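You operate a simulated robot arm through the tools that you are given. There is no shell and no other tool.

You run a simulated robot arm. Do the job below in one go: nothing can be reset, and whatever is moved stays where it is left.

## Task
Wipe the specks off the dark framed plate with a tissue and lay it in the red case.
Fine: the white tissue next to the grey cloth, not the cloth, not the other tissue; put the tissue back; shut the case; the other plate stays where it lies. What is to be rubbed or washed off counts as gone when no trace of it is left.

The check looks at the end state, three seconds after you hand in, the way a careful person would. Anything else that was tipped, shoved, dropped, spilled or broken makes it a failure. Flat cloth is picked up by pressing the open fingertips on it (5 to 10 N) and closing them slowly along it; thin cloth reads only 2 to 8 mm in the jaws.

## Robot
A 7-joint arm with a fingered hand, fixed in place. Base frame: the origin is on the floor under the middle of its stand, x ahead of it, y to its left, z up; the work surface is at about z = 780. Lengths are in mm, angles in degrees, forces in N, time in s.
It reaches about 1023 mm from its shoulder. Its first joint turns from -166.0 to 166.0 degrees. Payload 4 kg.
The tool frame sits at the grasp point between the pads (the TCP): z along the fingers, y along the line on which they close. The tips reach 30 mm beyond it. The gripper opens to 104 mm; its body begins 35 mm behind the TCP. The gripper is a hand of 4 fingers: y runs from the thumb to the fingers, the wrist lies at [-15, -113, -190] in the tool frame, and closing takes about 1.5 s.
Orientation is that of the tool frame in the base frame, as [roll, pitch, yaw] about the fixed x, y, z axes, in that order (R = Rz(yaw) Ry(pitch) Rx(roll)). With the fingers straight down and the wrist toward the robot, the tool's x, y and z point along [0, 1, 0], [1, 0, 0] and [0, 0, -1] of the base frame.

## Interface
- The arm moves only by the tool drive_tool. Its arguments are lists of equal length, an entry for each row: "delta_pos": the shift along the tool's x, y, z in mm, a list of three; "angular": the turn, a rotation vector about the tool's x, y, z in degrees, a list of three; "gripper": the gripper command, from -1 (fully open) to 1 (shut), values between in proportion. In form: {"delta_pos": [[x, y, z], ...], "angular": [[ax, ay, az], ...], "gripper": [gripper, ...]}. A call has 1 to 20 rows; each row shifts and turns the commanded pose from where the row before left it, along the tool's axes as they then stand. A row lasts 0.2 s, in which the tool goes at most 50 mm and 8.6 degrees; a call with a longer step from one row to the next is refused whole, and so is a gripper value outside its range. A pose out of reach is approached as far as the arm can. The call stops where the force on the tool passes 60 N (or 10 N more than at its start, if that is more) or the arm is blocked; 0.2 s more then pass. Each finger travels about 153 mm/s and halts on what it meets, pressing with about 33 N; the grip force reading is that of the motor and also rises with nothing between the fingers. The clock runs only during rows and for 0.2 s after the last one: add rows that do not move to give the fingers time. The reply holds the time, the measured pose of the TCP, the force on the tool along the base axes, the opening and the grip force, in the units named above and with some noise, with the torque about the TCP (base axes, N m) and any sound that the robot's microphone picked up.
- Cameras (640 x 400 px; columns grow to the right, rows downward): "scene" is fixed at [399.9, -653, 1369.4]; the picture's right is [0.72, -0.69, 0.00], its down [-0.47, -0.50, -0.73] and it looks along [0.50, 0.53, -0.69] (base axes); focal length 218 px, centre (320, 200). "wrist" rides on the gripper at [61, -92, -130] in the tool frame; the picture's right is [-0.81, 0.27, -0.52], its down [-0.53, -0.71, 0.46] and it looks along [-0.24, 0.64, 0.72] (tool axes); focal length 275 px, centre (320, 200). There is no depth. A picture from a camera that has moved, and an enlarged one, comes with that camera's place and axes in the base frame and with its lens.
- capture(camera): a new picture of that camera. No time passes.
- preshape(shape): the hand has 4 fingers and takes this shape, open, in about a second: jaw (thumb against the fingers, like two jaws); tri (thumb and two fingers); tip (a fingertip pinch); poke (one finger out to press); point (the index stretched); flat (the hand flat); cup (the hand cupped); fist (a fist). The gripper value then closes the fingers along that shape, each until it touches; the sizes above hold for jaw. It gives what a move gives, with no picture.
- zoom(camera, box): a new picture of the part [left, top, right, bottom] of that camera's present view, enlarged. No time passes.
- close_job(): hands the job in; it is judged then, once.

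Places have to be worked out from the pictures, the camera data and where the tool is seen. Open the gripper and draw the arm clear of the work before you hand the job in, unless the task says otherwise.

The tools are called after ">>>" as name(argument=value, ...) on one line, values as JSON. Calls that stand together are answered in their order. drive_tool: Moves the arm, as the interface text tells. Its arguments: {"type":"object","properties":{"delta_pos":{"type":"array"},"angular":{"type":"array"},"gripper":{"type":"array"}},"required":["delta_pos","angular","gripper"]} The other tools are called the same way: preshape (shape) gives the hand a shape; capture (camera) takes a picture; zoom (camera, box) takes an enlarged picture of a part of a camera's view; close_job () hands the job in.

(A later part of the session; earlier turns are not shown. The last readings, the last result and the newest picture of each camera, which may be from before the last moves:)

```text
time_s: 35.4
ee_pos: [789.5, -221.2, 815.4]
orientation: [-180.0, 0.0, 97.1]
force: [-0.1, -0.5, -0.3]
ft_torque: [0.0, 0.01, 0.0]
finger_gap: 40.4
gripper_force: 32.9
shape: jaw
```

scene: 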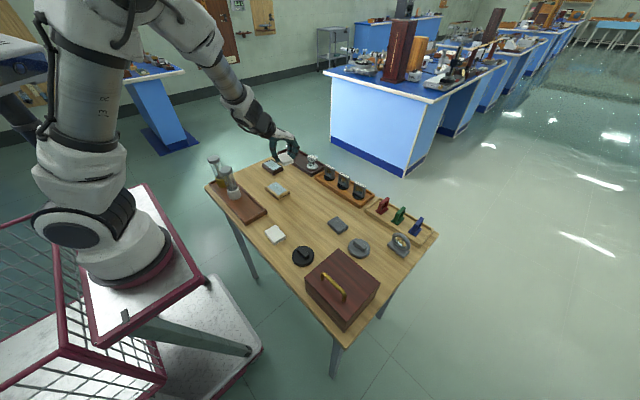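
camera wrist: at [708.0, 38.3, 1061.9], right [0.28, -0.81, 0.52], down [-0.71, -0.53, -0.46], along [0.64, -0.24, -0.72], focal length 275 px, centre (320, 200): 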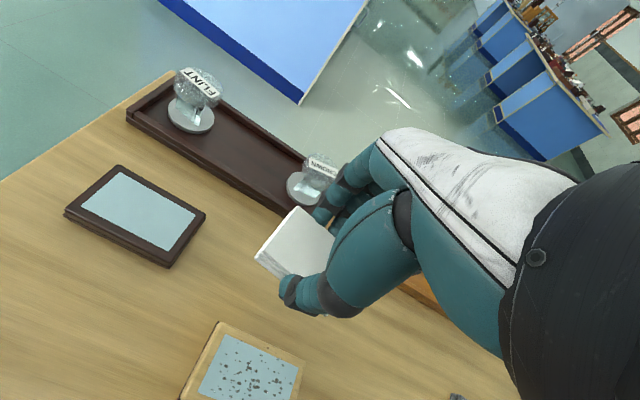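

>>> drive_tool(delta_pos=[[0, 0, 0.7], [0, 0, 0]], angular=[[0, 0, 0], [0, 0, 0]], gripper=[0.4, 0.4])

>>> zoom(camera="scene", box=[295, 175, 345, 225])

```text
time_s: 36.0
ee_pos: [789.6, -222.8, 815.2]
orientation: [180.0, -0.1, 97.0]
force: [0.6, 0.2, 0.0]
ft_torque: [-0.03, -0.01, 0.01]
finger_gap: 40.4
gripper_force: 33.2
shape: jaw
```

```text
8.00 times, centred on (320, 200) of scene
camera zoom: at [399.9, -653.0, 1369.4], right [0.72, -0.69, 0.0], down [-0.47, -0.5, -0.73], along [0.5, 0.53, -0.69], focal length 1744 px, centre (320, 200)
```

zoom: 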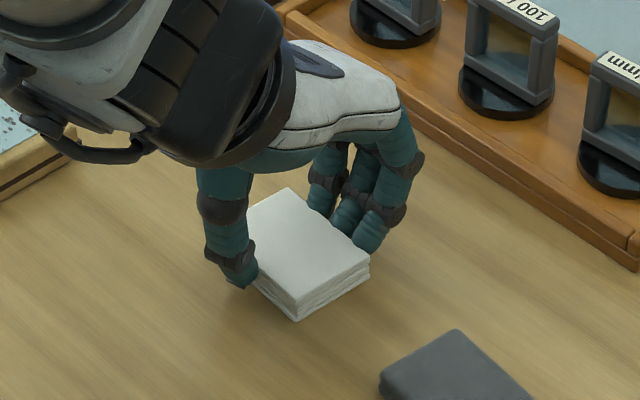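

No contact yet; I go another millimetre down.

>>> drive_tool(delta_pos=[[0, 0, 0.8], [0, 0, 0]], angular=[[0, 0, 0], [0, 0, 0]], gripper=[0.4, 0.4])

```text
time_s: 36.6
ee_pos: [789.0, -222.2, 814.5]
orientation: [-180.0, 0.1, 97.0]
force: [0.9, 1.6, 7.5]
ft_torque: [-0.02, -0.04, -0.03]
finger_gap: 40.4
gripper_force: 33.0
shape: jaw
```

The tissue rests on the table (7.5 N). I open slowly and lift straight up.

>>> drive_tool(delta_pos=[[0, 0, -0.5], [0, 0, 0], [0, 0, 0], [0, 0, 0], [0, 0, 0], [0, 0, 0], [0, 0, 0], [0, 0, 0], [0, 0, 0], [0, 0, -10], [0, 0, -30], [0, 0, -40], [0, 0, -40], [0, 0, 0]], angular=[[0, 0, 0], [0, 0, 0], [0, 0, 0], [0, 0, 0], [0, 0, 0], [0, 0, 0], [0, 0, 0], [0, 0, 0], [0, 0, 0], [0, 0, 0], [0, 0, 0], [0, 0, 0], [0, 0, 0], [0, 0, 0]], gripper=[0.4, 0.25, 0.15, 0.05, -0.1, -0.3, -0.6, -0.9, -1, -1, -1, -1, -1, -1])

>>> zoom(camera="scene", box=[280, 160, 350, 230])

>>> capture(camera="wrist")

```text
time_s: 39.6
ee_pos: [787.2, -220.3, 938.1]
orientation: [179.9, -0.1, 97.0]
force: [0.2, -0.6, -0.4]
ft_torque: [-0.04, -0.03, -0.02]
finger_gap: 103.6
gripper_force: 0.0
shape: jaw
```

```text
5.71 times, centred on (315, 195) of scene
camera zoom: at [399.9, -653.0, 1369.4], right [0.72, -0.69, 0.0], down [-0.47, -0.5, -0.73], along [0.5, 0.53, -0.69], focal length 1246 px, centre (349, 229)
```

zoom: 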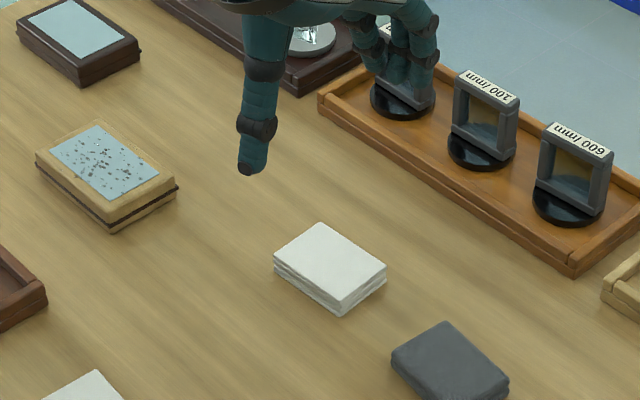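

```text
taken
camera wrist: at [687.4, -171.8, 1068.9], right [0.37, -0.77, 0.52], down [-0.64, -0.62, -0.46], along [0.67, -0.16, -0.73], focal length 275 px, centre (320, 200)
```

wrist: 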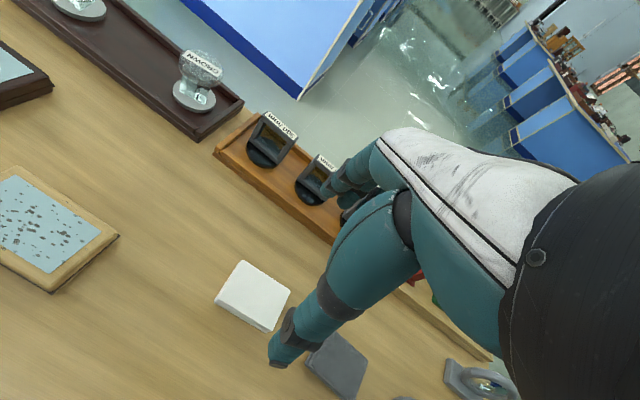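

The tissue is back in place undisturbed. Next I study the case closely for its seam, hinge and handle.

>>> zoom(camera="scene", box=[300, 240, 385, 330])

>>> zoom(camera="scene", box=[335, 270, 385, 330])

```text
4.44 times, centred on (342, 285) of scene
camera zoom: at [399.9, -653.0, 1369.4], right [0.72, -0.69, 0.0], down [-0.47, -0.5, -0.73], along [0.5, 0.53, -0.69], focal length 969 px, centre (220, -178)
```

zoom: 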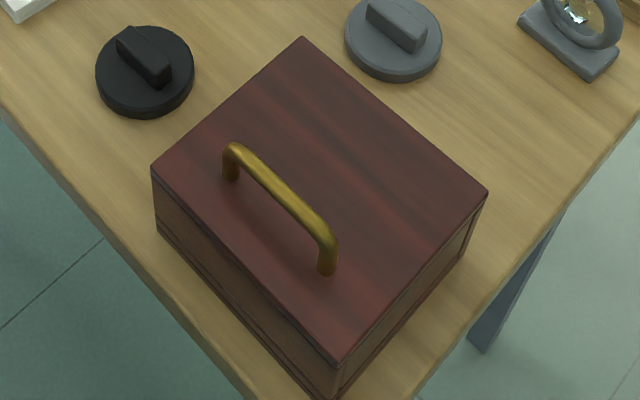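

```text
6.67 times, centred on (360, 300) of scene
camera zoom: at [399.9, -653.0, 1369.4], right [0.72, -0.69, 0.0], down [-0.47, -0.5, -0.73], along [0.5, 0.53, -0.69], focal length 1454 px, centre (53, -467)
```

zoom: 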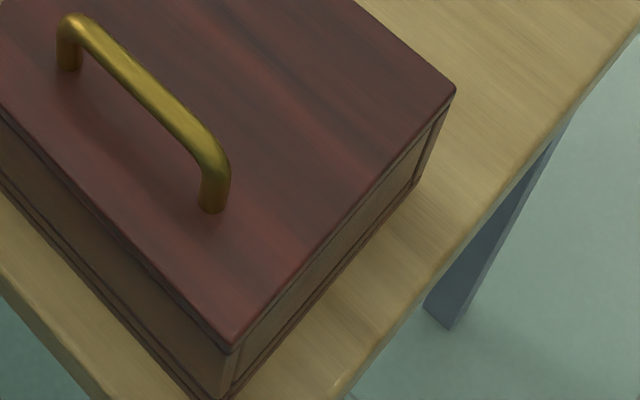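

The lid is a thin panel with the handle near its front edge, so it should hinge at the far (+x) edge. I move near it for a close wrist view first.

>>> drive_tool(delta_pos=[[0, 0, -20], [0, 0, -12], [-40, -28, 0], [-40, -28, 0], [-40, -28, 0], [-40, -28, 0], [-40, -28, 0], [-40, -28, 0], [-40, -28, 0], [-40, -28, 0], [-40, -28, 0], [0, 0, 0]], angular=[[0, 0, 4], [0, 0, 3], [0, 0, 0], [0, 0, 0], [0, 0, 0], [0, 0, 0], [0, 0, 0], [0, 0, 0], [0, 0, 0], [0, 0, 0], [0, 0, 0], [0, 0, 0]], gripper=[-1, -1, -1, -1, -1, -1, -1, -1, -1, -1, -1, -1])

>>> capture(camera="wrist")

>>> zoom(camera="wrist", box=[100, 90, 300, 260])

```text
time_s: 42.2
ee_pos: [539.6, -581.2, 962.1]
orientation: [180.0, 0.0, 90.0]
force: [-0.1, 0.5, 0.1]
ft_torque: [-0.01, -0.01, -0.04]
finger_gap: 104.1
gripper_force: 0.0
shape: jaw
out of reach, approached as far as the arm can: row 2
```

```text
taken
camera wrist: at [445.8, -519.6, 1092.9], right [0.28, -0.81, 0.52], down [-0.71, -0.53, -0.46], along [0.64, -0.24, -0.72], focal length 275 px, centre (320, 200)
```

wrist: 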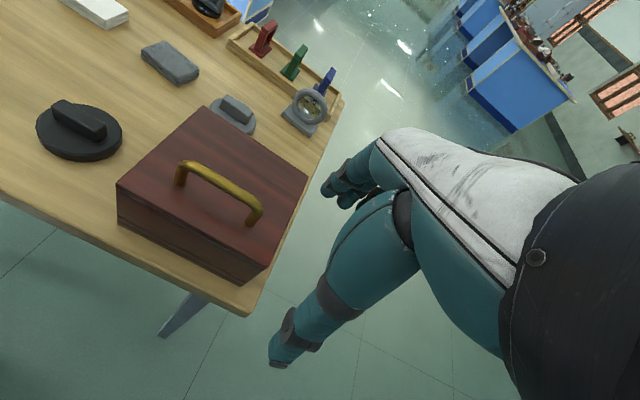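

```text
2.35 times, centred on (200, 175) of wrist
camera zoom: at [445.8, -519.6, 1092.9], right [0.28, -0.81, 0.52], down [-0.71, -0.53, -0.46], along [0.64, -0.24, -0.72], focal length 648 px, centre (602, 259)
```

zoom: 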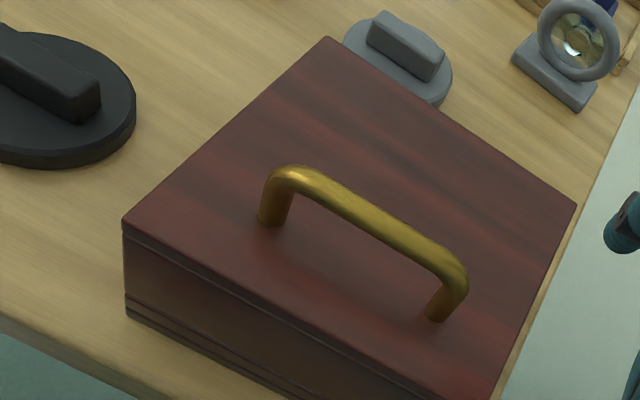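

The handle bar is at x≈578, y≈-505 (posts at -469 and -541), z≈892; lid seam at z≈851, hinge presumably at x≈676. Before gripping, I rehearse the opening arc 70 mm higher in free air to see that the arm can reach it with the hand tilting along.

>>> drive_tool(delta_pos=[[38, 19.4, -5], [38, 19.4, -5], [0, 0, 0], [0, 9.5, -16.4], [0, 10.8, -15.4], [0, 12.24, -14.65], [0, 13.38, -13.42], [0, 14.53, -12.42], [0, 15.56, -11.12], [0, 16.53, -9.77], [0, 17.28, -8.44], [0, 17.99, -6.87], [0, 18.6, -5.44], [0, 0, 0]], angular=[[0, 0, 0], [0, 0, 0], [0, 0, 0], [5, 0, 0], [5, 0, 0], [5, 0, 0], [5, 0, 0], [5, 0, 0], [5, 0, 0], [5, 0, 0], [5, 0, 0], [5, 0, 0], [5, 0, 0], [0, 0, 0]], gripper=[-1, -1, -1, -1, -1, -1, -1, -1, -1, -1, -1, -1, -1, -1])

>>> capture(camera="scene")

```text
time_s: 45.2
ee_pos: [735.7, -507.1, 1016.7]
orientation: [-129.9, 0.0, 90.0]
force: [-0.1, 0.0, -1.0]
ft_torque: [0.01, -0.02, 0.0]
finger_gap: 104.1
gripper_force: 0.1
shape: jaw
```

```text
taken
```

scene: 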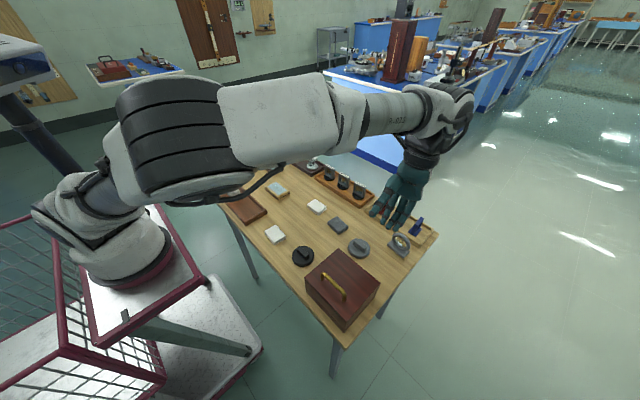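

The whole arc is reachable. While here I look with the wrist camera, which now faces back toward the case's hinge side.

>>> capture(camera="wrist")

```text
taken
camera wrist: at [775.7, -446.3, 1170.9], right [0.57, -0.81, 0.12], down [-0.81, -0.53, 0.26], along [-0.14, -0.24, -0.96], focal length 275 px, centre (320, 200)
```

wrist: 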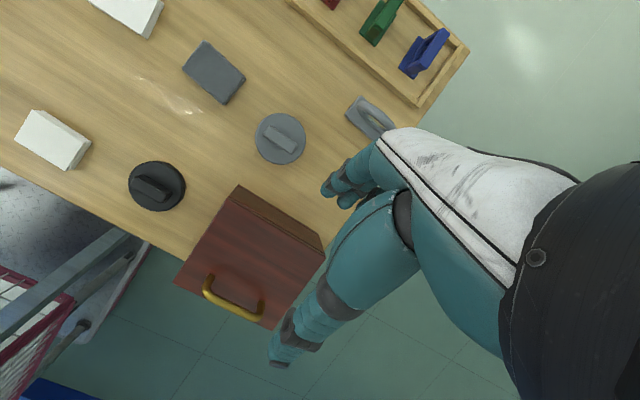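

>>> zoom(camera="wrist", box=[165, 170, 335, 335])

```text
2.42 times, centred on (250, 252) of wrist
camera zoom: at [775.7, -446.3, 1170.9], right [0.57, -0.81, 0.12], down [-0.81, -0.53, 0.26], along [-0.14, -0.24, -0.96], focal length 667 px, centre (490, 73)
```

zoom: 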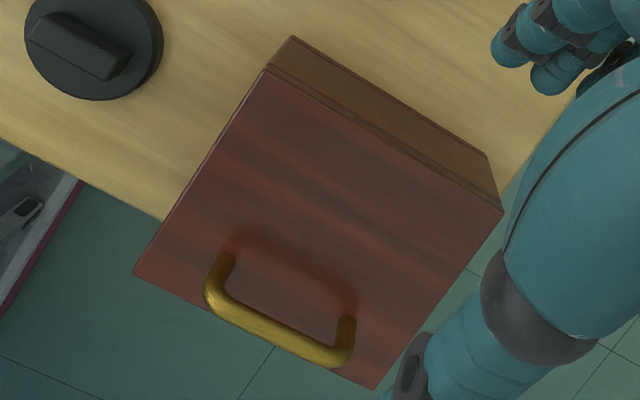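

The hinge side shows a clean straight back edge, consistent with a rear hinge. I return to the position above the handle with the hand vertical.

>>> drive_tool(delta_pos=[[0.5, -11.13, 24.86], [0.5, -14.62, 22.99], [0, -17.8, 20.62], [0, -20.6, 17.82], [0, -22.96, 14.65], [0, -24.84, 11.17], [0, 0, 0]], angular=[[-8.333, 0, 0], [-8.333, 0, 0], [-8.333, 0, 0], [-8.333, 0, 0], [-8.333, 0, 0], [-8.335, 0, 0], [0, 0, 0]], gripper=[-1, -1, -0.6, -0.3, 0, 0, 0])

>>> capture(camera="wrist")

>>> zoom(camera="scene", box=[280, 210, 390, 330])

```text
time_s: 46.8
ee_pos: [580.0, -505.4, 970.1]
orientation: [180.0, 0.0, 90.0]
force: [-0.1, 1.1, 0.0]
ft_torque: [0.0, -0.03, 0.0]
finger_gap: 52.2
gripper_force: 0.1
shape: jaw
```

```text
taken
camera wrist: at [487.3, -444.7, 1100.7], right [0.27, -0.81, 0.52], down [-0.71, -0.53, -0.46], along [0.65, -0.24, -0.72], focal length 275 px, centre (320, 200)
```

wrist: 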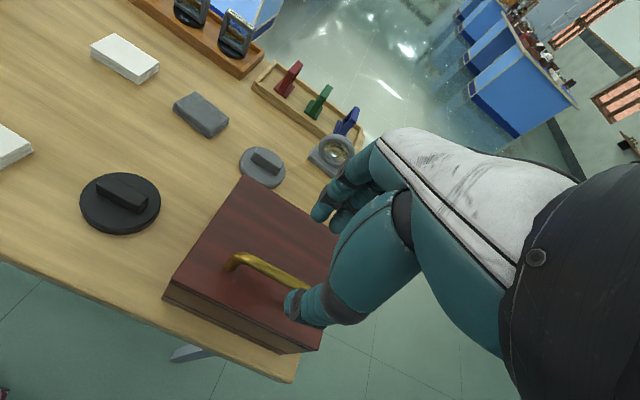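

```text
3.33 times, centred on (335, 270) of scene
camera zoom: at [399.9, -653.0, 1369.4], right [0.72, -0.69, 0.0], down [-0.47, -0.5, -0.73], along [0.5, 0.53, -0.69], focal length 727 px, centre (270, -33)
```

zoom: 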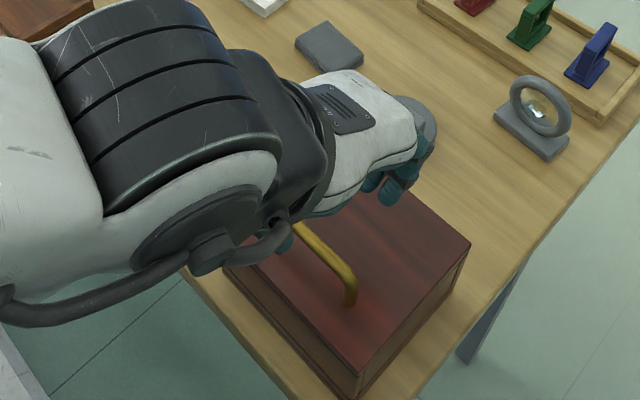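

I descend onto the handle to TCP z≈902 with the fingers half open.

>>> drive_tool(delta_pos=[[0, -1, 20], [0, 0, 20], [0, 0, 15], [0, 0, 8], [0, 0, 5], [0, 0, 0]], angular=[[0, 0, 0], [0, 0, 0], [0, 0, 0], [0, 0, 0], [0, 0, 0], [0, 0, 0]], gripper=[0, 0, 0, 0, 0, 0])

>>> zoom(camera="wrist", box=[200, 160, 380, 330])

>>> zoom(camera="scene", box=[280, 210, 390, 330])

```text
time_s: 48.2
ee_pos: [580.7, -505.3, 903.2]
orientation: [-180.0, 0.1, 89.9]
force: [-0.2, 0.6, 0.7]
ft_torque: [-0.01, 0.0, 0.0]
finger_gap: 52.2
gripper_force: 0.0
shape: jaw
```

```text
2.35 times, centred on (290, 245) of wrist
camera zoom: at [486.8, -445.1, 1034.0], right [0.27, -0.81, 0.52], down [-0.71, -0.53, -0.46], along [0.64, -0.24, -0.72], focal length 648 px, centre (391, 94)
```

zoom: 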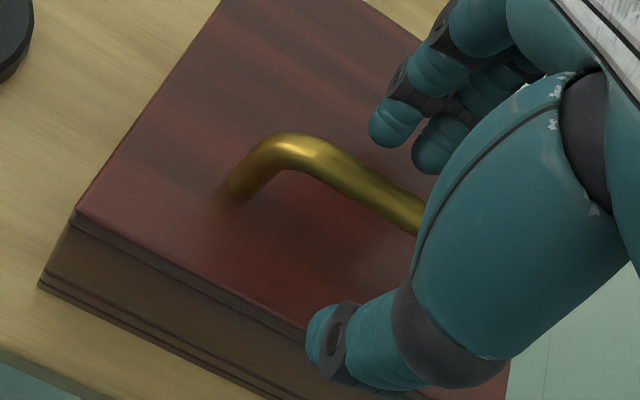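

```text
3.33 times, centred on (335, 270) of scene
camera zoom: at [399.9, -653.0, 1369.4], right [0.72, -0.69, 0.0], down [-0.47, -0.5, -0.73], along [0.5, 0.53, -0.69], focal length 727 px, centre (270, -33)
```

zoom: 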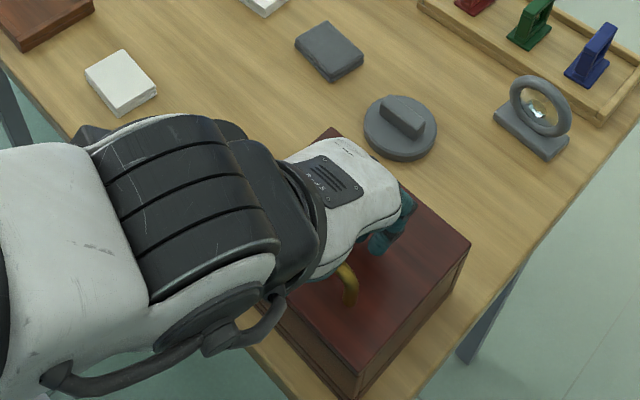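

The bar lies between thumb and fingers. I close slowly on it.

>>> drive_tool(delta_pos=[[0, 0, 0], [0, 0, 0], [0, 0, 0], [0, 0, 0], [0, 0, 0], [0, 0, 0], [0, 0, 0], [0, 0, 0]], angular=[[0, 0, 0], [0, 0, 0], [0, 0, 0], [0, 0, 0], [0, 0, 0], [0, 0, 0], [0, 0, 0], [0, 0, 0]], gripper=[0.2, 0.4, 0.55, 0.65, 0.75, 0.85, 0.95, 0.95])

>>> zoom(camera="wrist", box=[200, 160, 380, 330])

```text
time_s: 50.0
ee_pos: [580.4, -506.1, 903.0]
orientation: [-179.9, 0.1, 90.0]
force: [0.9, -0.5, 0.9]
ft_torque: [0.01, -0.02, 0.0]
finger_gap: 2.8
gripper_force: 0.1
shape: jaw
```

```text
2.35 times, centred on (290, 245) of wrist
camera zoom: at [486.9, -445.1, 1034.1], right [0.27, -0.81, 0.52], down [-0.71, -0.53, -0.46], along [0.64, -0.24, -0.72], focal length 648 px, centre (391, 94)
```

zoom: 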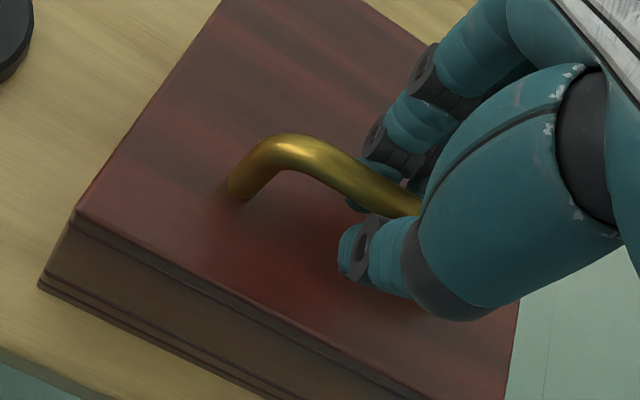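

The gap reads 2.8 mm with no grip force, so the bar may be caged rather than pinched. I zoom in to see how the bar sits relative to the tips.

>>> zoom(camera="wrist", box=[280, 190, 350, 260])

>>> zoom(camera="scene", box=[310, 250, 360, 300])

```text
5.71 times, centred on (315, 225) of wrist
camera zoom: at [486.9, -445.1, 1034.1], right [0.27, -0.81, 0.52], down [-0.71, -0.53, -0.46], along [0.64, -0.24, -0.72], focal length 1573 px, centre (349, 57)
```

zoom: 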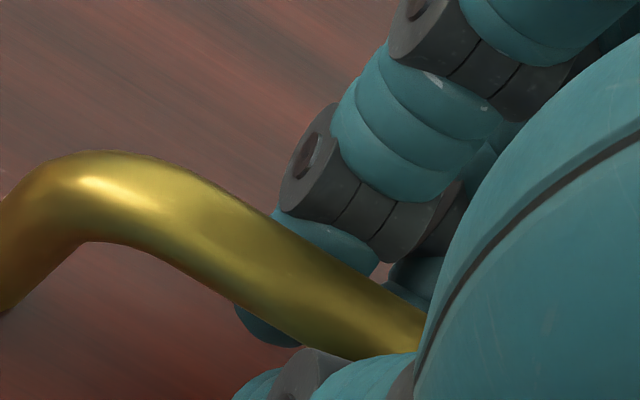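

```text
8.00 times, centred on (335, 275) of scene
camera zoom: at [399.9, -653.0, 1369.4], right [0.72, -0.69, 0.0], down [-0.47, -0.5, -0.73], along [0.5, 0.53, -0.69], focal length 1744 px, centre (200, -400)
```

zoom: 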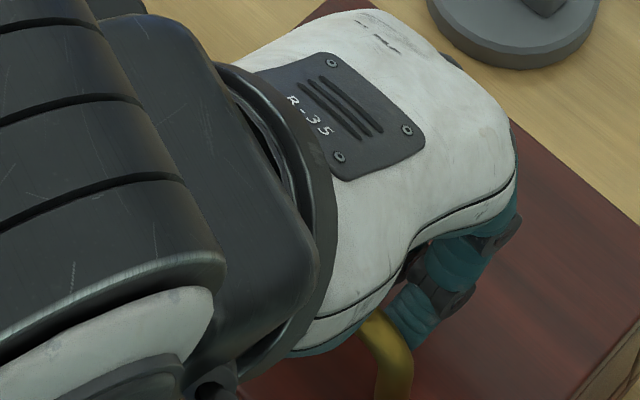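

The fingertips curl around below the bar: it is caged, which lets it rotate freely. I shut fully and lift a few mm to feel the bar take load.

>>> drive_tool(delta_pos=[[0, 0, 0], [0, 0, -3], [0, 0, -3], [0, 0, 0]], angular=[[0, 0, 0], [0, 0, 0], [0, 0, 0], [0, 0, 0]], gripper=[1, 1, 1, 1])

>>> zoom(camera="wrist", box=[200, 160, 380, 330])

```text
time_s: 51.0
ee_pos: [580.8, -505.2, 907.2]
orientation: [-180.0, -0.1, 90.0]
force: [10.2, 1.5, -6.0]
ft_torque: [0.05, -0.15, 0.14]
finger_gap: 0.1
gripper_force: 33.3
shape: jaw
```

```text
2.35 times, centred on (290, 245) of wrist
camera zoom: at [487.2, -445.1, 1039.2], right [0.28, -0.81, 0.52], down [-0.71, -0.53, -0.46], along [0.64, -0.24, -0.72], focal length 648 px, centre (391, 94)
```

zoom: 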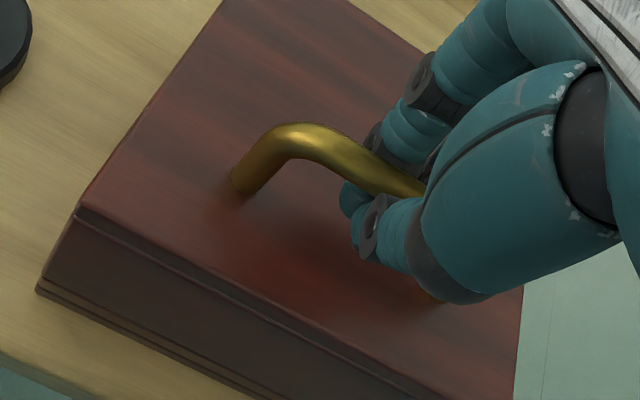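

The bar is taking load (−6 N down, +10 N x, so the bar is a little further +x). I nudge +2 mm x and start the first 10° of the arc, checking force.

>>> drive_tool(delta_pos=[[0, 2, -2], [0, 5, -8], [0, 5, -8], [0, 0, 0]], angular=[[0, 0, 0], [2.5, 0, 0], [2.5, 0, 0], [0, 0, 0]], gripper=[1, 1, 1, 1])

>>> capture(camera="wrist")

>>> zoom(camera="scene", box=[280, 220, 390, 330])

```text
time_s: 52.0
ee_pos: [591.8, -505.5, 926.7]
orientation: [-174.9, 0.0, 90.0]
force: [9.8, -1.1, -10.0]
ft_torque: [0.03, -0.09, 0.12]
finger_gap: 0.0
gripper_force: 32.7
shape: jaw
```

```text
taken
camera wrist: at [510.7, -444.8, 1064.7], right [0.32, -0.81, 0.49], down [-0.75, -0.53, -0.39], along [0.58, -0.24, -0.78], focal length 275 px, centre (320, 200)
```

wrist: 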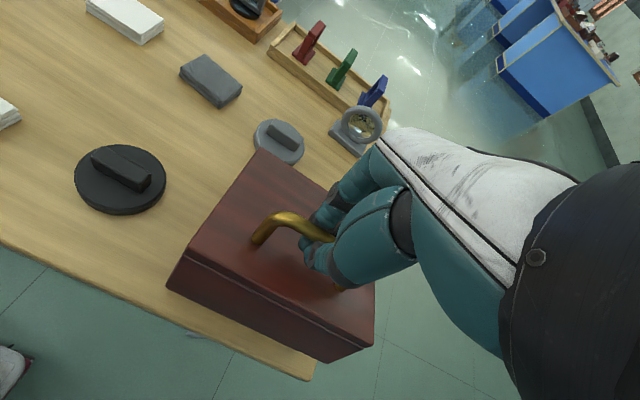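

```text
3.64 times, centred on (335, 275) of scene
camera zoom: at [399.9, -653.0, 1369.4], right [0.72, -0.69, 0.0], down [-0.47, -0.5, -0.73], along [0.5, 0.53, -0.69], focal length 793 px, centre (266, -73)
```

zoom: 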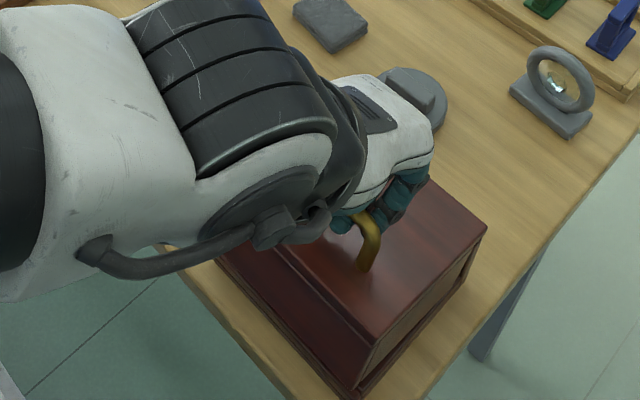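

>>> zoom(camera="wrist", box=[160, 140, 390, 370])

>>> zoom(camera="scene", box=[310, 265, 380, 335])

```text
1.74 times, centred on (275, 255) of wrist
camera zoom: at [510.7, -444.8, 1064.7], right [0.32, -0.81, 0.49], down [-0.75, -0.53, -0.39], along [0.58, -0.24, -0.78], focal length 479 px, centre (398, 104)
```

zoom: 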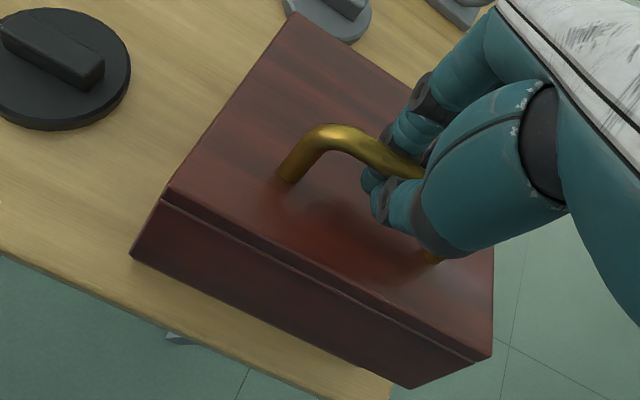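

```text
5.71 times, centred on (345, 300) of scene
camera zoom: at [399.9, -653.0, 1369.4], right [0.72, -0.69, 0.0], down [-0.47, -0.5, -0.73], along [0.5, 0.53, -0.69], focal length 1246 px, centre (177, -371)
```

zoom: 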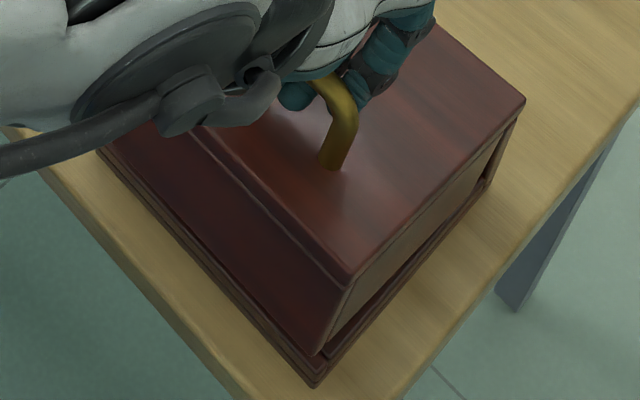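

The lifted part is actually the whole deep cover: it splits low at z≈791 and pivots at the rear bottom edge (hinge ≈ (676, 791)). I correct the arc to this hinge: first shift +8 mm in x to relieve the radial pull and read forces.

>>> drive_tool(delta_pos=[[0, 4, -0.6], [0, 4, -0.6], [0, 0, 0]], angular=[[0, 0, 0], [0, 0, 0], [0, 0, 0]], gripper=[1, 1, 1])

>>> zoom(camera="scene", box=[310, 240, 380, 335])

```text
time_s: 52.8
ee_pos: [599.0, -505.2, 927.3]
orientation: [-175.0, 0.0, 90.0]
force: [-4.1, 0.8, 2.7]
ft_torque: [0.0, -0.01, 0.09]
finger_gap: 0.0
gripper_force: 33.1
shape: jaw
```

```text
4.21 times, centred on (345, 288) of scene
camera zoom: at [399.9, -653.0, 1369.4], right [0.72, -0.69, 0.0], down [-0.47, -0.5, -0.73], along [0.5, 0.53, -0.69], focal length 918 px, centre (215, -168)
```

zoom: 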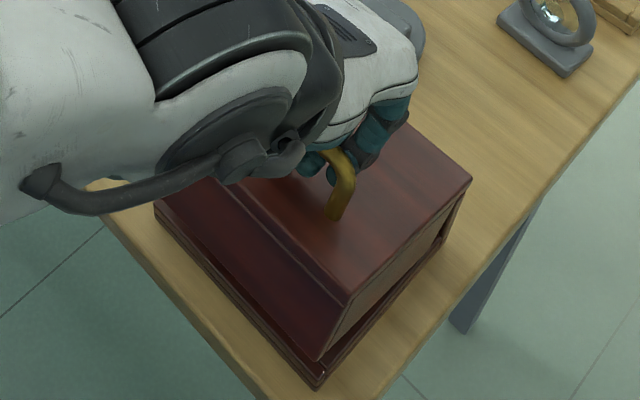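

The model fits (only ~5 N residual, ~2 N of lid weight). I continue the arc to about 30°.

>>> drive_tool(delta_pos=[[0, 10.5, -7.4], [0, 10.8, -6.86], [0, 11.35, -6.47], [0, 11.53, -5.74], [0, 0, 0]], angular=[[2.5, 0, 0], [2.5, 0, 0], [2.5, 0, 0], [2.5, 0, 0], [0, 0, 0]], gripper=[1, 1, 1, 1, 1])

>>> capture(camera="scene")

>>> capture(camera="wrist")

```text
time_s: 54.0
ee_pos: [647.6, -505.2, 945.8]
orientation: [-164.9, 0.1, 90.0]
force: [-1.0, 0.6, 0.8]
ft_torque: [0.0, -0.03, 0.03]
finger_gap: 0.1
gripper_force: 33.3
shape: jaw
```

```text
taken
```

scene: 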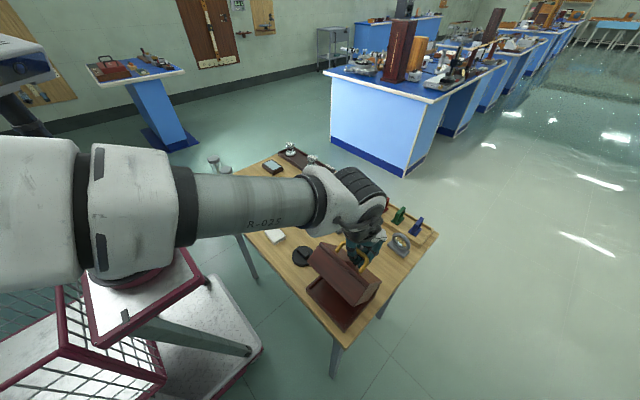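

```text
taken
camera wrist: at [591.2, -444.5, 1095.8], right [0.4, -0.81, 0.43], down [-0.81, -0.53, -0.25], along [0.43, -0.24, -0.87], focal length 275 px, centre (320, 200)
```

wrist: 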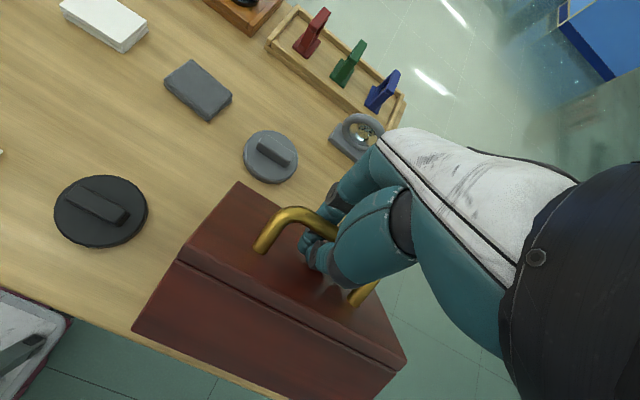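

The cover follows smoothly (≈30° open). I zoom to check what's inside the base and the grey weight disc behind the case, which limits how far the cover may swing.

>>> zoom(camera="scene", box=[290, 225, 400, 335])

>>> zoom(camera="wrist", box=[200, 100, 400, 300])

```text
3.64 times, centred on (345, 280) of scene
camera zoom: at [399.9, -653.0, 1369.4], right [0.72, -0.69, 0.0], down [-0.47, -0.5, -0.73], along [0.5, 0.53, -0.69], focal length 793 px, centre (229, -91)
```

zoom: 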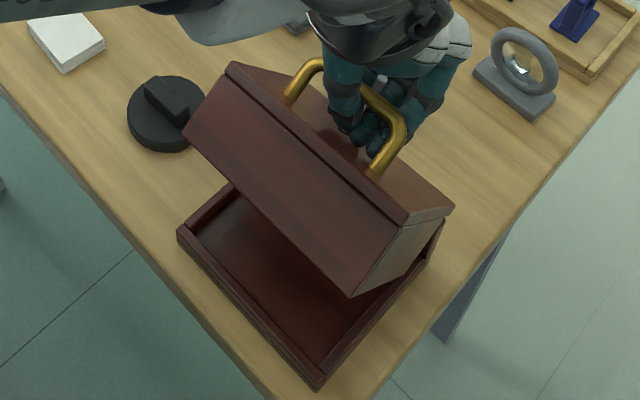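

```text
2.00 times, centred on (300, 200) of wrist
camera zoom: at [591.2, -444.5, 1095.8], right [0.4, -0.81, 0.43], down [-0.81, -0.53, -0.25], along [0.43, -0.24, -0.87], focal length 551 px, centre (360, 200)
```

zoom: 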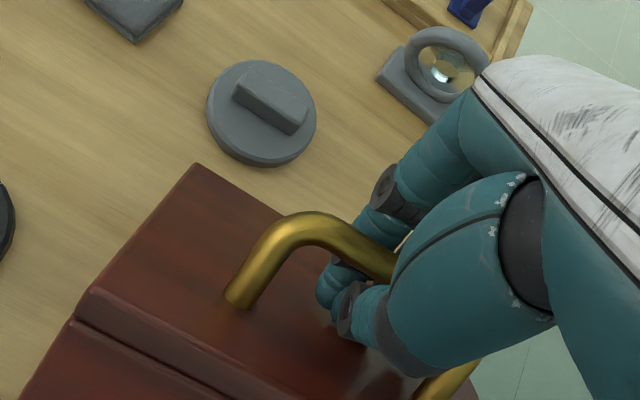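

The base is a shallow tray. I continue the arc to about 60°, close to the cover's balance point.

>>> drive_tool(delta_pos=[[0, 11.79, -5.44], [0, 12.0, -4.83], [0, 12.25, -4.36], [0, 12.52, -3.99], [0, 12.57, -3.33], [0, 12.78, -2.93], [0, 0, 0]], angular=[[2.5, 0, 0], [2.5, 0, 0], [2.5, 0, 0], [2.5, 0, 0], [2.5, 0, 0], [2.5, 0, 0], [0, 0, 0]], gripper=[1, 1, 1, 1, 1, 1, 1])

>>> zoom(camera="scene", box=[290, 205, 410, 335])

>>> capture(camera="wrist")

```text
time_s: 55.6
ee_pos: [722.5, -506.5, 940.0]
orientation: [-149.9, 0.0, 89.9]
force: [-1.6, -0.7, -3.5]
ft_torque: [0.04, 0.01, 0.0]
finger_gap: 0.1
gripper_force: 32.9
shape: jaw
```

```text
3.08 times, centred on (350, 270) of scene
camera zoom: at [399.9, -653.0, 1369.4], right [0.72, -0.69, 0.0], down [-0.47, -0.5, -0.73], along [0.5, 0.53, -0.69], focal length 671 px, centre (228, -15)
```

zoom: 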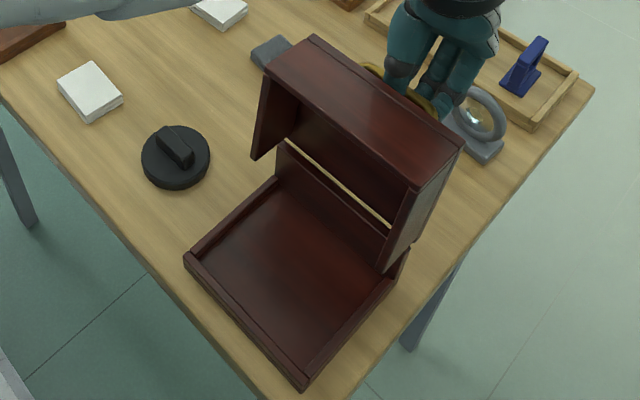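

```text
taken
camera wrist: at [708.7, -445.1, 1099.3], right [0.5, -0.81, 0.31], down [-0.85, -0.53, -0.04], along [0.19, -0.24, -0.95], focal length 275 px, centre (320, 200)
```

wrist: 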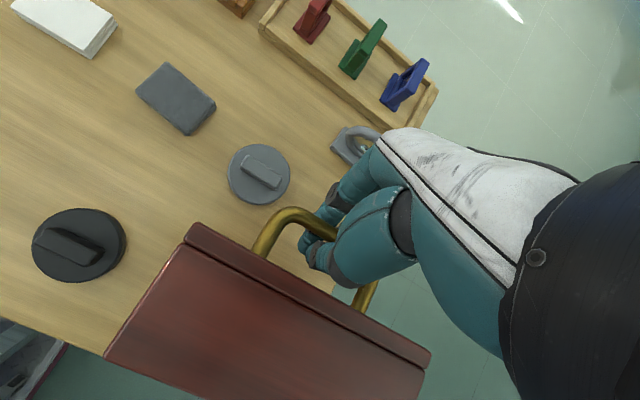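

The cover is at ~60°, near balance. The grey disc (top ≈ z 794, x from 723) lies under where the cover's rear corner will come, so I go on carefully to 70° and look.

>>> drive_tool(delta_pos=[[0, 12.72, -2.38], [0, 13.02, -1.9], [0, 0, 0]], angular=[[2.5, 0, 0], [2.5, 0, 0], [0, 0, 0]], gripper=[1, 1, 1])

>>> zoom(camera="scene", box=[300, 205, 410, 315])

>>> zoom(camera="wrist", box=[150, 120, 370, 320])

```text
time_s: 56.4
ee_pos: [746.4, -505.8, 930.2]
orientation: [-144.8, 0.0, 90.0]
force: [-23.6, -2.4, -8.2]
ft_torque: [0.13, 0.01, -0.05]
finger_gap: 0.0
gripper_force: 32.9
shape: jaw
```

```text
3.64 times, centred on (355, 260) of scene
camera zoom: at [399.9, -653.0, 1369.4], right [0.72, -0.69, 0.0], down [-0.47, -0.5, -0.73], along [0.5, 0.53, -0.69], focal length 793 px, centre (193, -18)
```

zoom: 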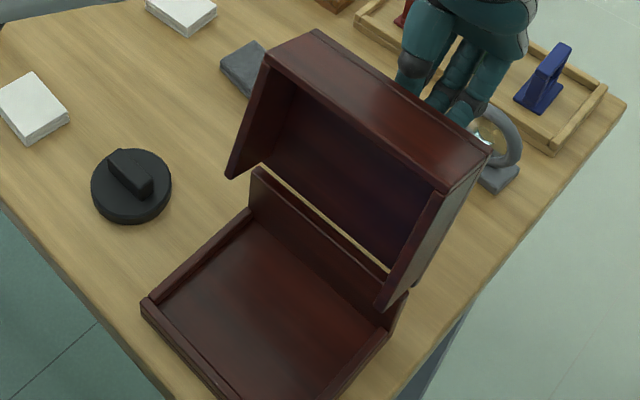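

```text
2.00 times, centred on (260, 220) of wrist
camera zoom: at [745.4, -444.6, 1090.8], right [0.52, -0.81, 0.26], down [-0.85, -0.53, 0.04], along [0.11, -0.24, -0.96], focal length 551 px, centre (440, 160)
```

zoom: 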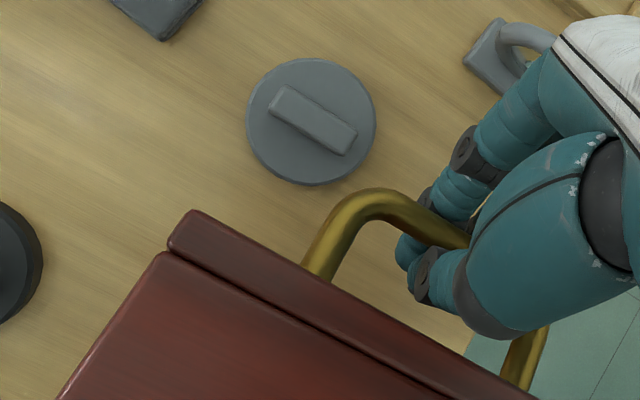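

Geometry from this view shows the cover is actually hinged at the top of the base's tall rear wall (≈(675, 841)) and now stands about 100° open, leaning past vertical and against its stop (tangential ~13 N plus radial pull). It is well clear of the grey disc. I relieve the force first.

>>> drive_tool(delta_pos=[[0, -1.56, 4.75], [0, 0, 0]], angular=[[0, 0, 0], [0, 0, 0]], gripper=[1, 1])

>>> zoom(camera="wrist", box=[220, 160, 400, 300])

```text
time_s: 57.0
ee_pos: [744.7, -504.4, 929.7]
orientation: [-145.0, 0.0, 89.9]
force: [-7.3, -5.4, 1.1]
ft_torque: [0.0, -0.03, 0.08]
finger_gap: 0.0
gripper_force: 32.6
shape: jaw
```

```text
2.86 times, centred on (310, 230) of wrist
camera zoom: at [742.8, -443.4, 1089.9], right [0.52, -0.81, 0.27], down [-0.85, -0.53, 0.03], along [0.11, -0.24, -0.96], focal length 786 px, centre (349, 114)
```

zoom: 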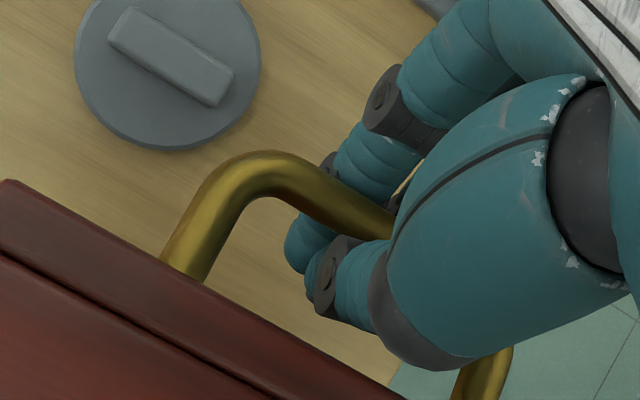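

The force is now small. I rotate the hand back 15° about the bar so the thumb lies parallel to the lid before opening.

>>> drive_tool(delta_pos=[[0, -0.8, 0.1], [0, -0.8, 0.1], [0, 0, 0]], angular=[[-7.5, 0, 0], [-7.5, 0, 0], [0, 0, 0]], gripper=[1, 1, 1])

>>> zoom(camera="wrist", box=[220, 160, 400, 300])

>>> zoom(camera="scene", box=[300, 205, 410, 315])

```text
time_s: 57.8
ee_pos: [743.2, -503.6, 933.0]
orientation: [-160.3, 0.0, 90.1]
force: [2.5, -1.3, 28.3]
ft_torque: [-0.04, 1.77, -0.15]
finger_gap: 0.0
gripper_force: 33.2
shape: jaw
```

```text
2.86 times, centred on (310, 230) of wrist
camera zoom: at [699.9, -442.6, 1086.2], right [0.43, -0.81, 0.39], down [-0.83, -0.53, -0.19], along [0.36, -0.24, -0.9], focal length 786 px, centre (349, 114)
```

zoom: 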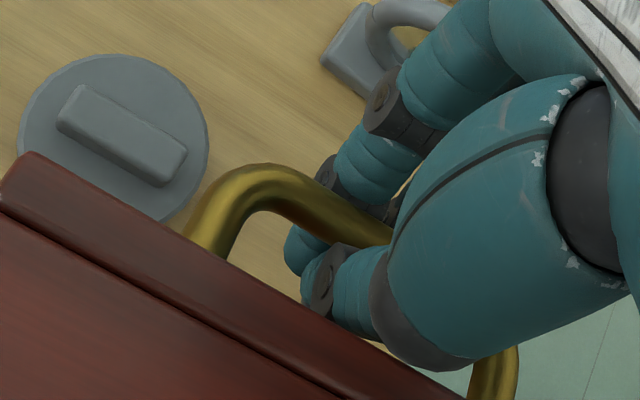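

```text
3.64 times, centred on (355, 260) of scene
camera zoom: at [399.9, -653.0, 1369.4], right [0.72, -0.69, 0.0], down [-0.47, -0.5, -0.73], along [0.5, 0.53, -0.69], focal length 793 px, centre (193, -18)
```

zoom: 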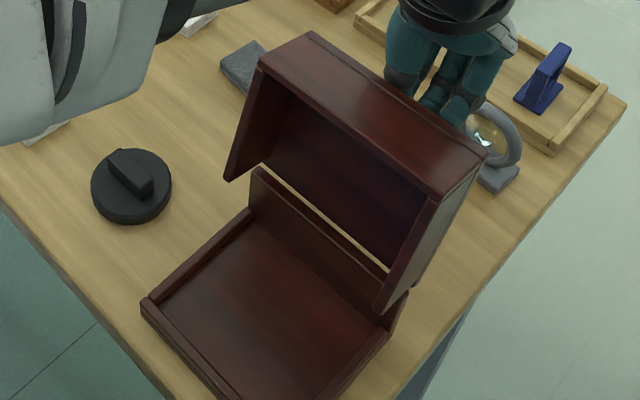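

The hand base now presses on the cover's edge (28 N), so I rotate 10° back toward the earlier tilt and pull out slightly along the fingers to gain clearance.

>>> drive_tool(delta_pos=[[0, 0.8, -1], [0, 0.5, -2], [0, 0, -3], [0, 0, 0]], angular=[[6, 0, 0], [5, 0, 0], [0, 0, 0], [0, 0, 0]], gripper=[1, 1, 1, 1])

>>> zoom(camera="wrist", box=[220, 160, 400, 300])

```text
time_s: 58.8
ee_pos: [744.6, -505.0, 933.9]
orientation: [-148.6, -0.2, 89.9]
force: [-21.0, 4.4, -23.5]
ft_torque: [0.22, 0.03, -0.09]
finger_gap: 0.0
gripper_force: 32.9
shape: jaw
```

```text
2.86 times, centred on (310, 230) of wrist
camera zoom: at [732.9, -444.6, 1093.4], right [0.5, -0.81, 0.3], down [-0.85, -0.53, -0.02], along [0.17, -0.24, -0.95], focal length 786 px, centre (349, 114)
```

zoom: 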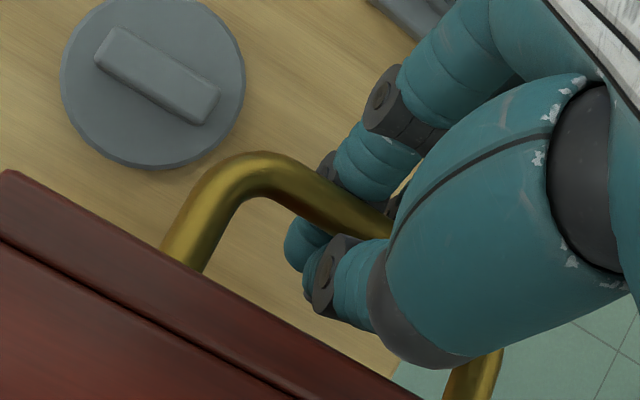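

The bar is hooked firmly at the tips (31 N radial), so I back in 3 mm and open the fingers a little, watching force.

>>> drive_tool(delta_pos=[[0, 0, 3], [0, 0, 0], [0, 0, 0], [0, 0, 0], [0, 0, 0]], angular=[[0, 0, 0], [0, 0, 0], [0, 0, 0], [0, 0, 0], [0, 0, 0]], gripper=[1, 0.92, 0.85, 0.78, 0.78])

>>> zoom(camera="wrist", box=[220, 160, 400, 300])

>>> zoom(camera="scene", box=[300, 205, 410, 315])

```text
time_s: 60.0
ee_pos: [746.1, -504.9, 932.4]
orientation: [-149.0, 0.1, 90.0]
force: [-1.0, 0.1, 0.1]
ft_torque: [0.03, 0.01, 0.04]
finger_gap: 11.2
gripper_force: 0.0
shape: jaw
```

```text
2.86 times, centred on (310, 230) of wrist
camera zoom: at [733.3, -443.8, 1092.9], right [0.5, -0.81, 0.3], down [-0.85, -0.53, -0.02], along [0.18, -0.24, -0.95], focal length 786 px, centre (349, 114)
```

zoom: 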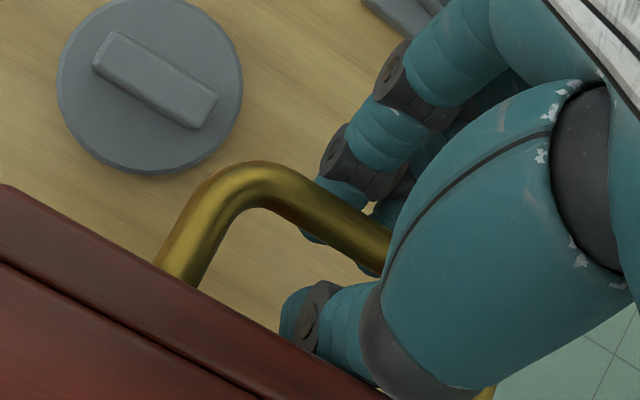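

```text
3.64 times, centred on (355, 260) of scene
camera zoom: at [399.9, -653.0, 1369.4], right [0.72, -0.69, 0.0], down [-0.47, -0.5, -0.73], along [0.5, 0.53, -0.69], focal length 793 px, centre (193, -18)
```

zoom: 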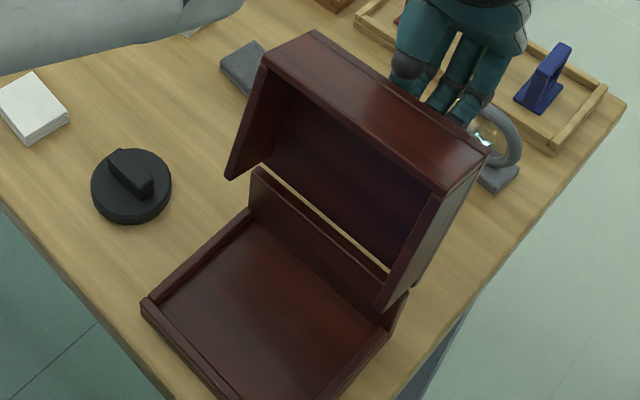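

The lid stays open by itself and forces are zero. I open slightly more while shifting outward, and begin to withdraw along the fingers.

>>> drive_tool(delta_pos=[[0, 1.5, 0], [0, 1.5, 0], [0, 0, -5], [0, 0, -5], [0, 0, 0]], angular=[[0, 0, 0], [0, 0, 0], [0, 0, 0], [0, 0, 0], [0, 0, 0]], gripper=[0.73, 0.68, 0.68, 0.68, 0.68])

>>> zoom(camera="wrist", box=[220, 160, 400, 300])

```text
time_s: 61.2
ee_pos: [752.5, -506.1, 940.5]
orientation: [-149.0, 0.0, 90.0]
force: [0.1, 0.0, -0.6]
ft_torque: [-0.04, 0.02, -0.03]
finger_gap: 16.1
gripper_force: 0.0
shape: jaw
```

```text
2.86 times, centred on (310, 230) of wrist
camera zoom: at [740.8, -444.5, 1099.6], right [0.5, -0.81, 0.3], down [-0.85, -0.53, -0.02], along [0.18, -0.24, -0.95], focal length 786 px, centre (349, 114)
```

zoom: 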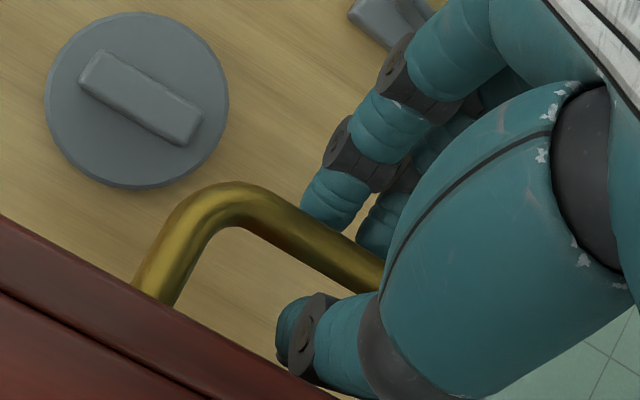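

Clear so far; I keep withdrawing in the same direction.

>>> drive_tool(delta_pos=[[0, 0, -5], [0, 0, -5], [0, 0, -5], [0, 0, 0]], angular=[[0, 0, 0], [0, 0, 0], [0, 0, 0], [0, 0, 0]], gripper=[0.68, 0.68, 0.68, 0.68])

>>> zoom(camera="wrist", box=[220, 160, 400, 300])

```text
time_s: 62.2
ee_pos: [761.8, -506.4, 952.8]
orientation: [-149.0, 0.0, 90.0]
force: [0.6, -0.5, 0.4]
ft_torque: [0.0, -0.02, -0.01]
finger_gap: 16.7
gripper_force: 0.3
shape: jaw
```

```text
2.86 times, centred on (310, 230) of wrist
camera zoom: at [748.9, -444.3, 1112.4], right [0.5, -0.81, 0.3], down [-0.85, -0.53, -0.02], along [0.18, -0.24, -0.95], focal length 786 px, centre (349, 114)
```

zoom: 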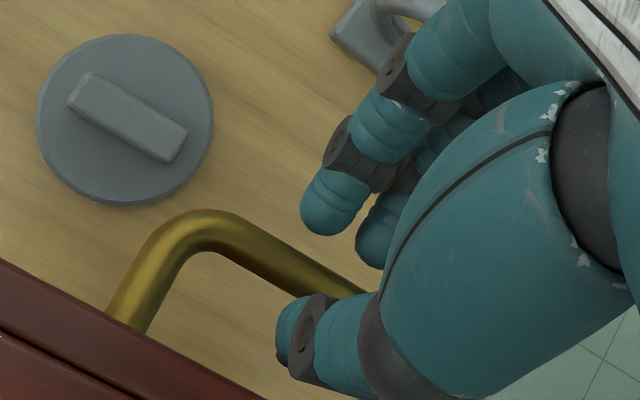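

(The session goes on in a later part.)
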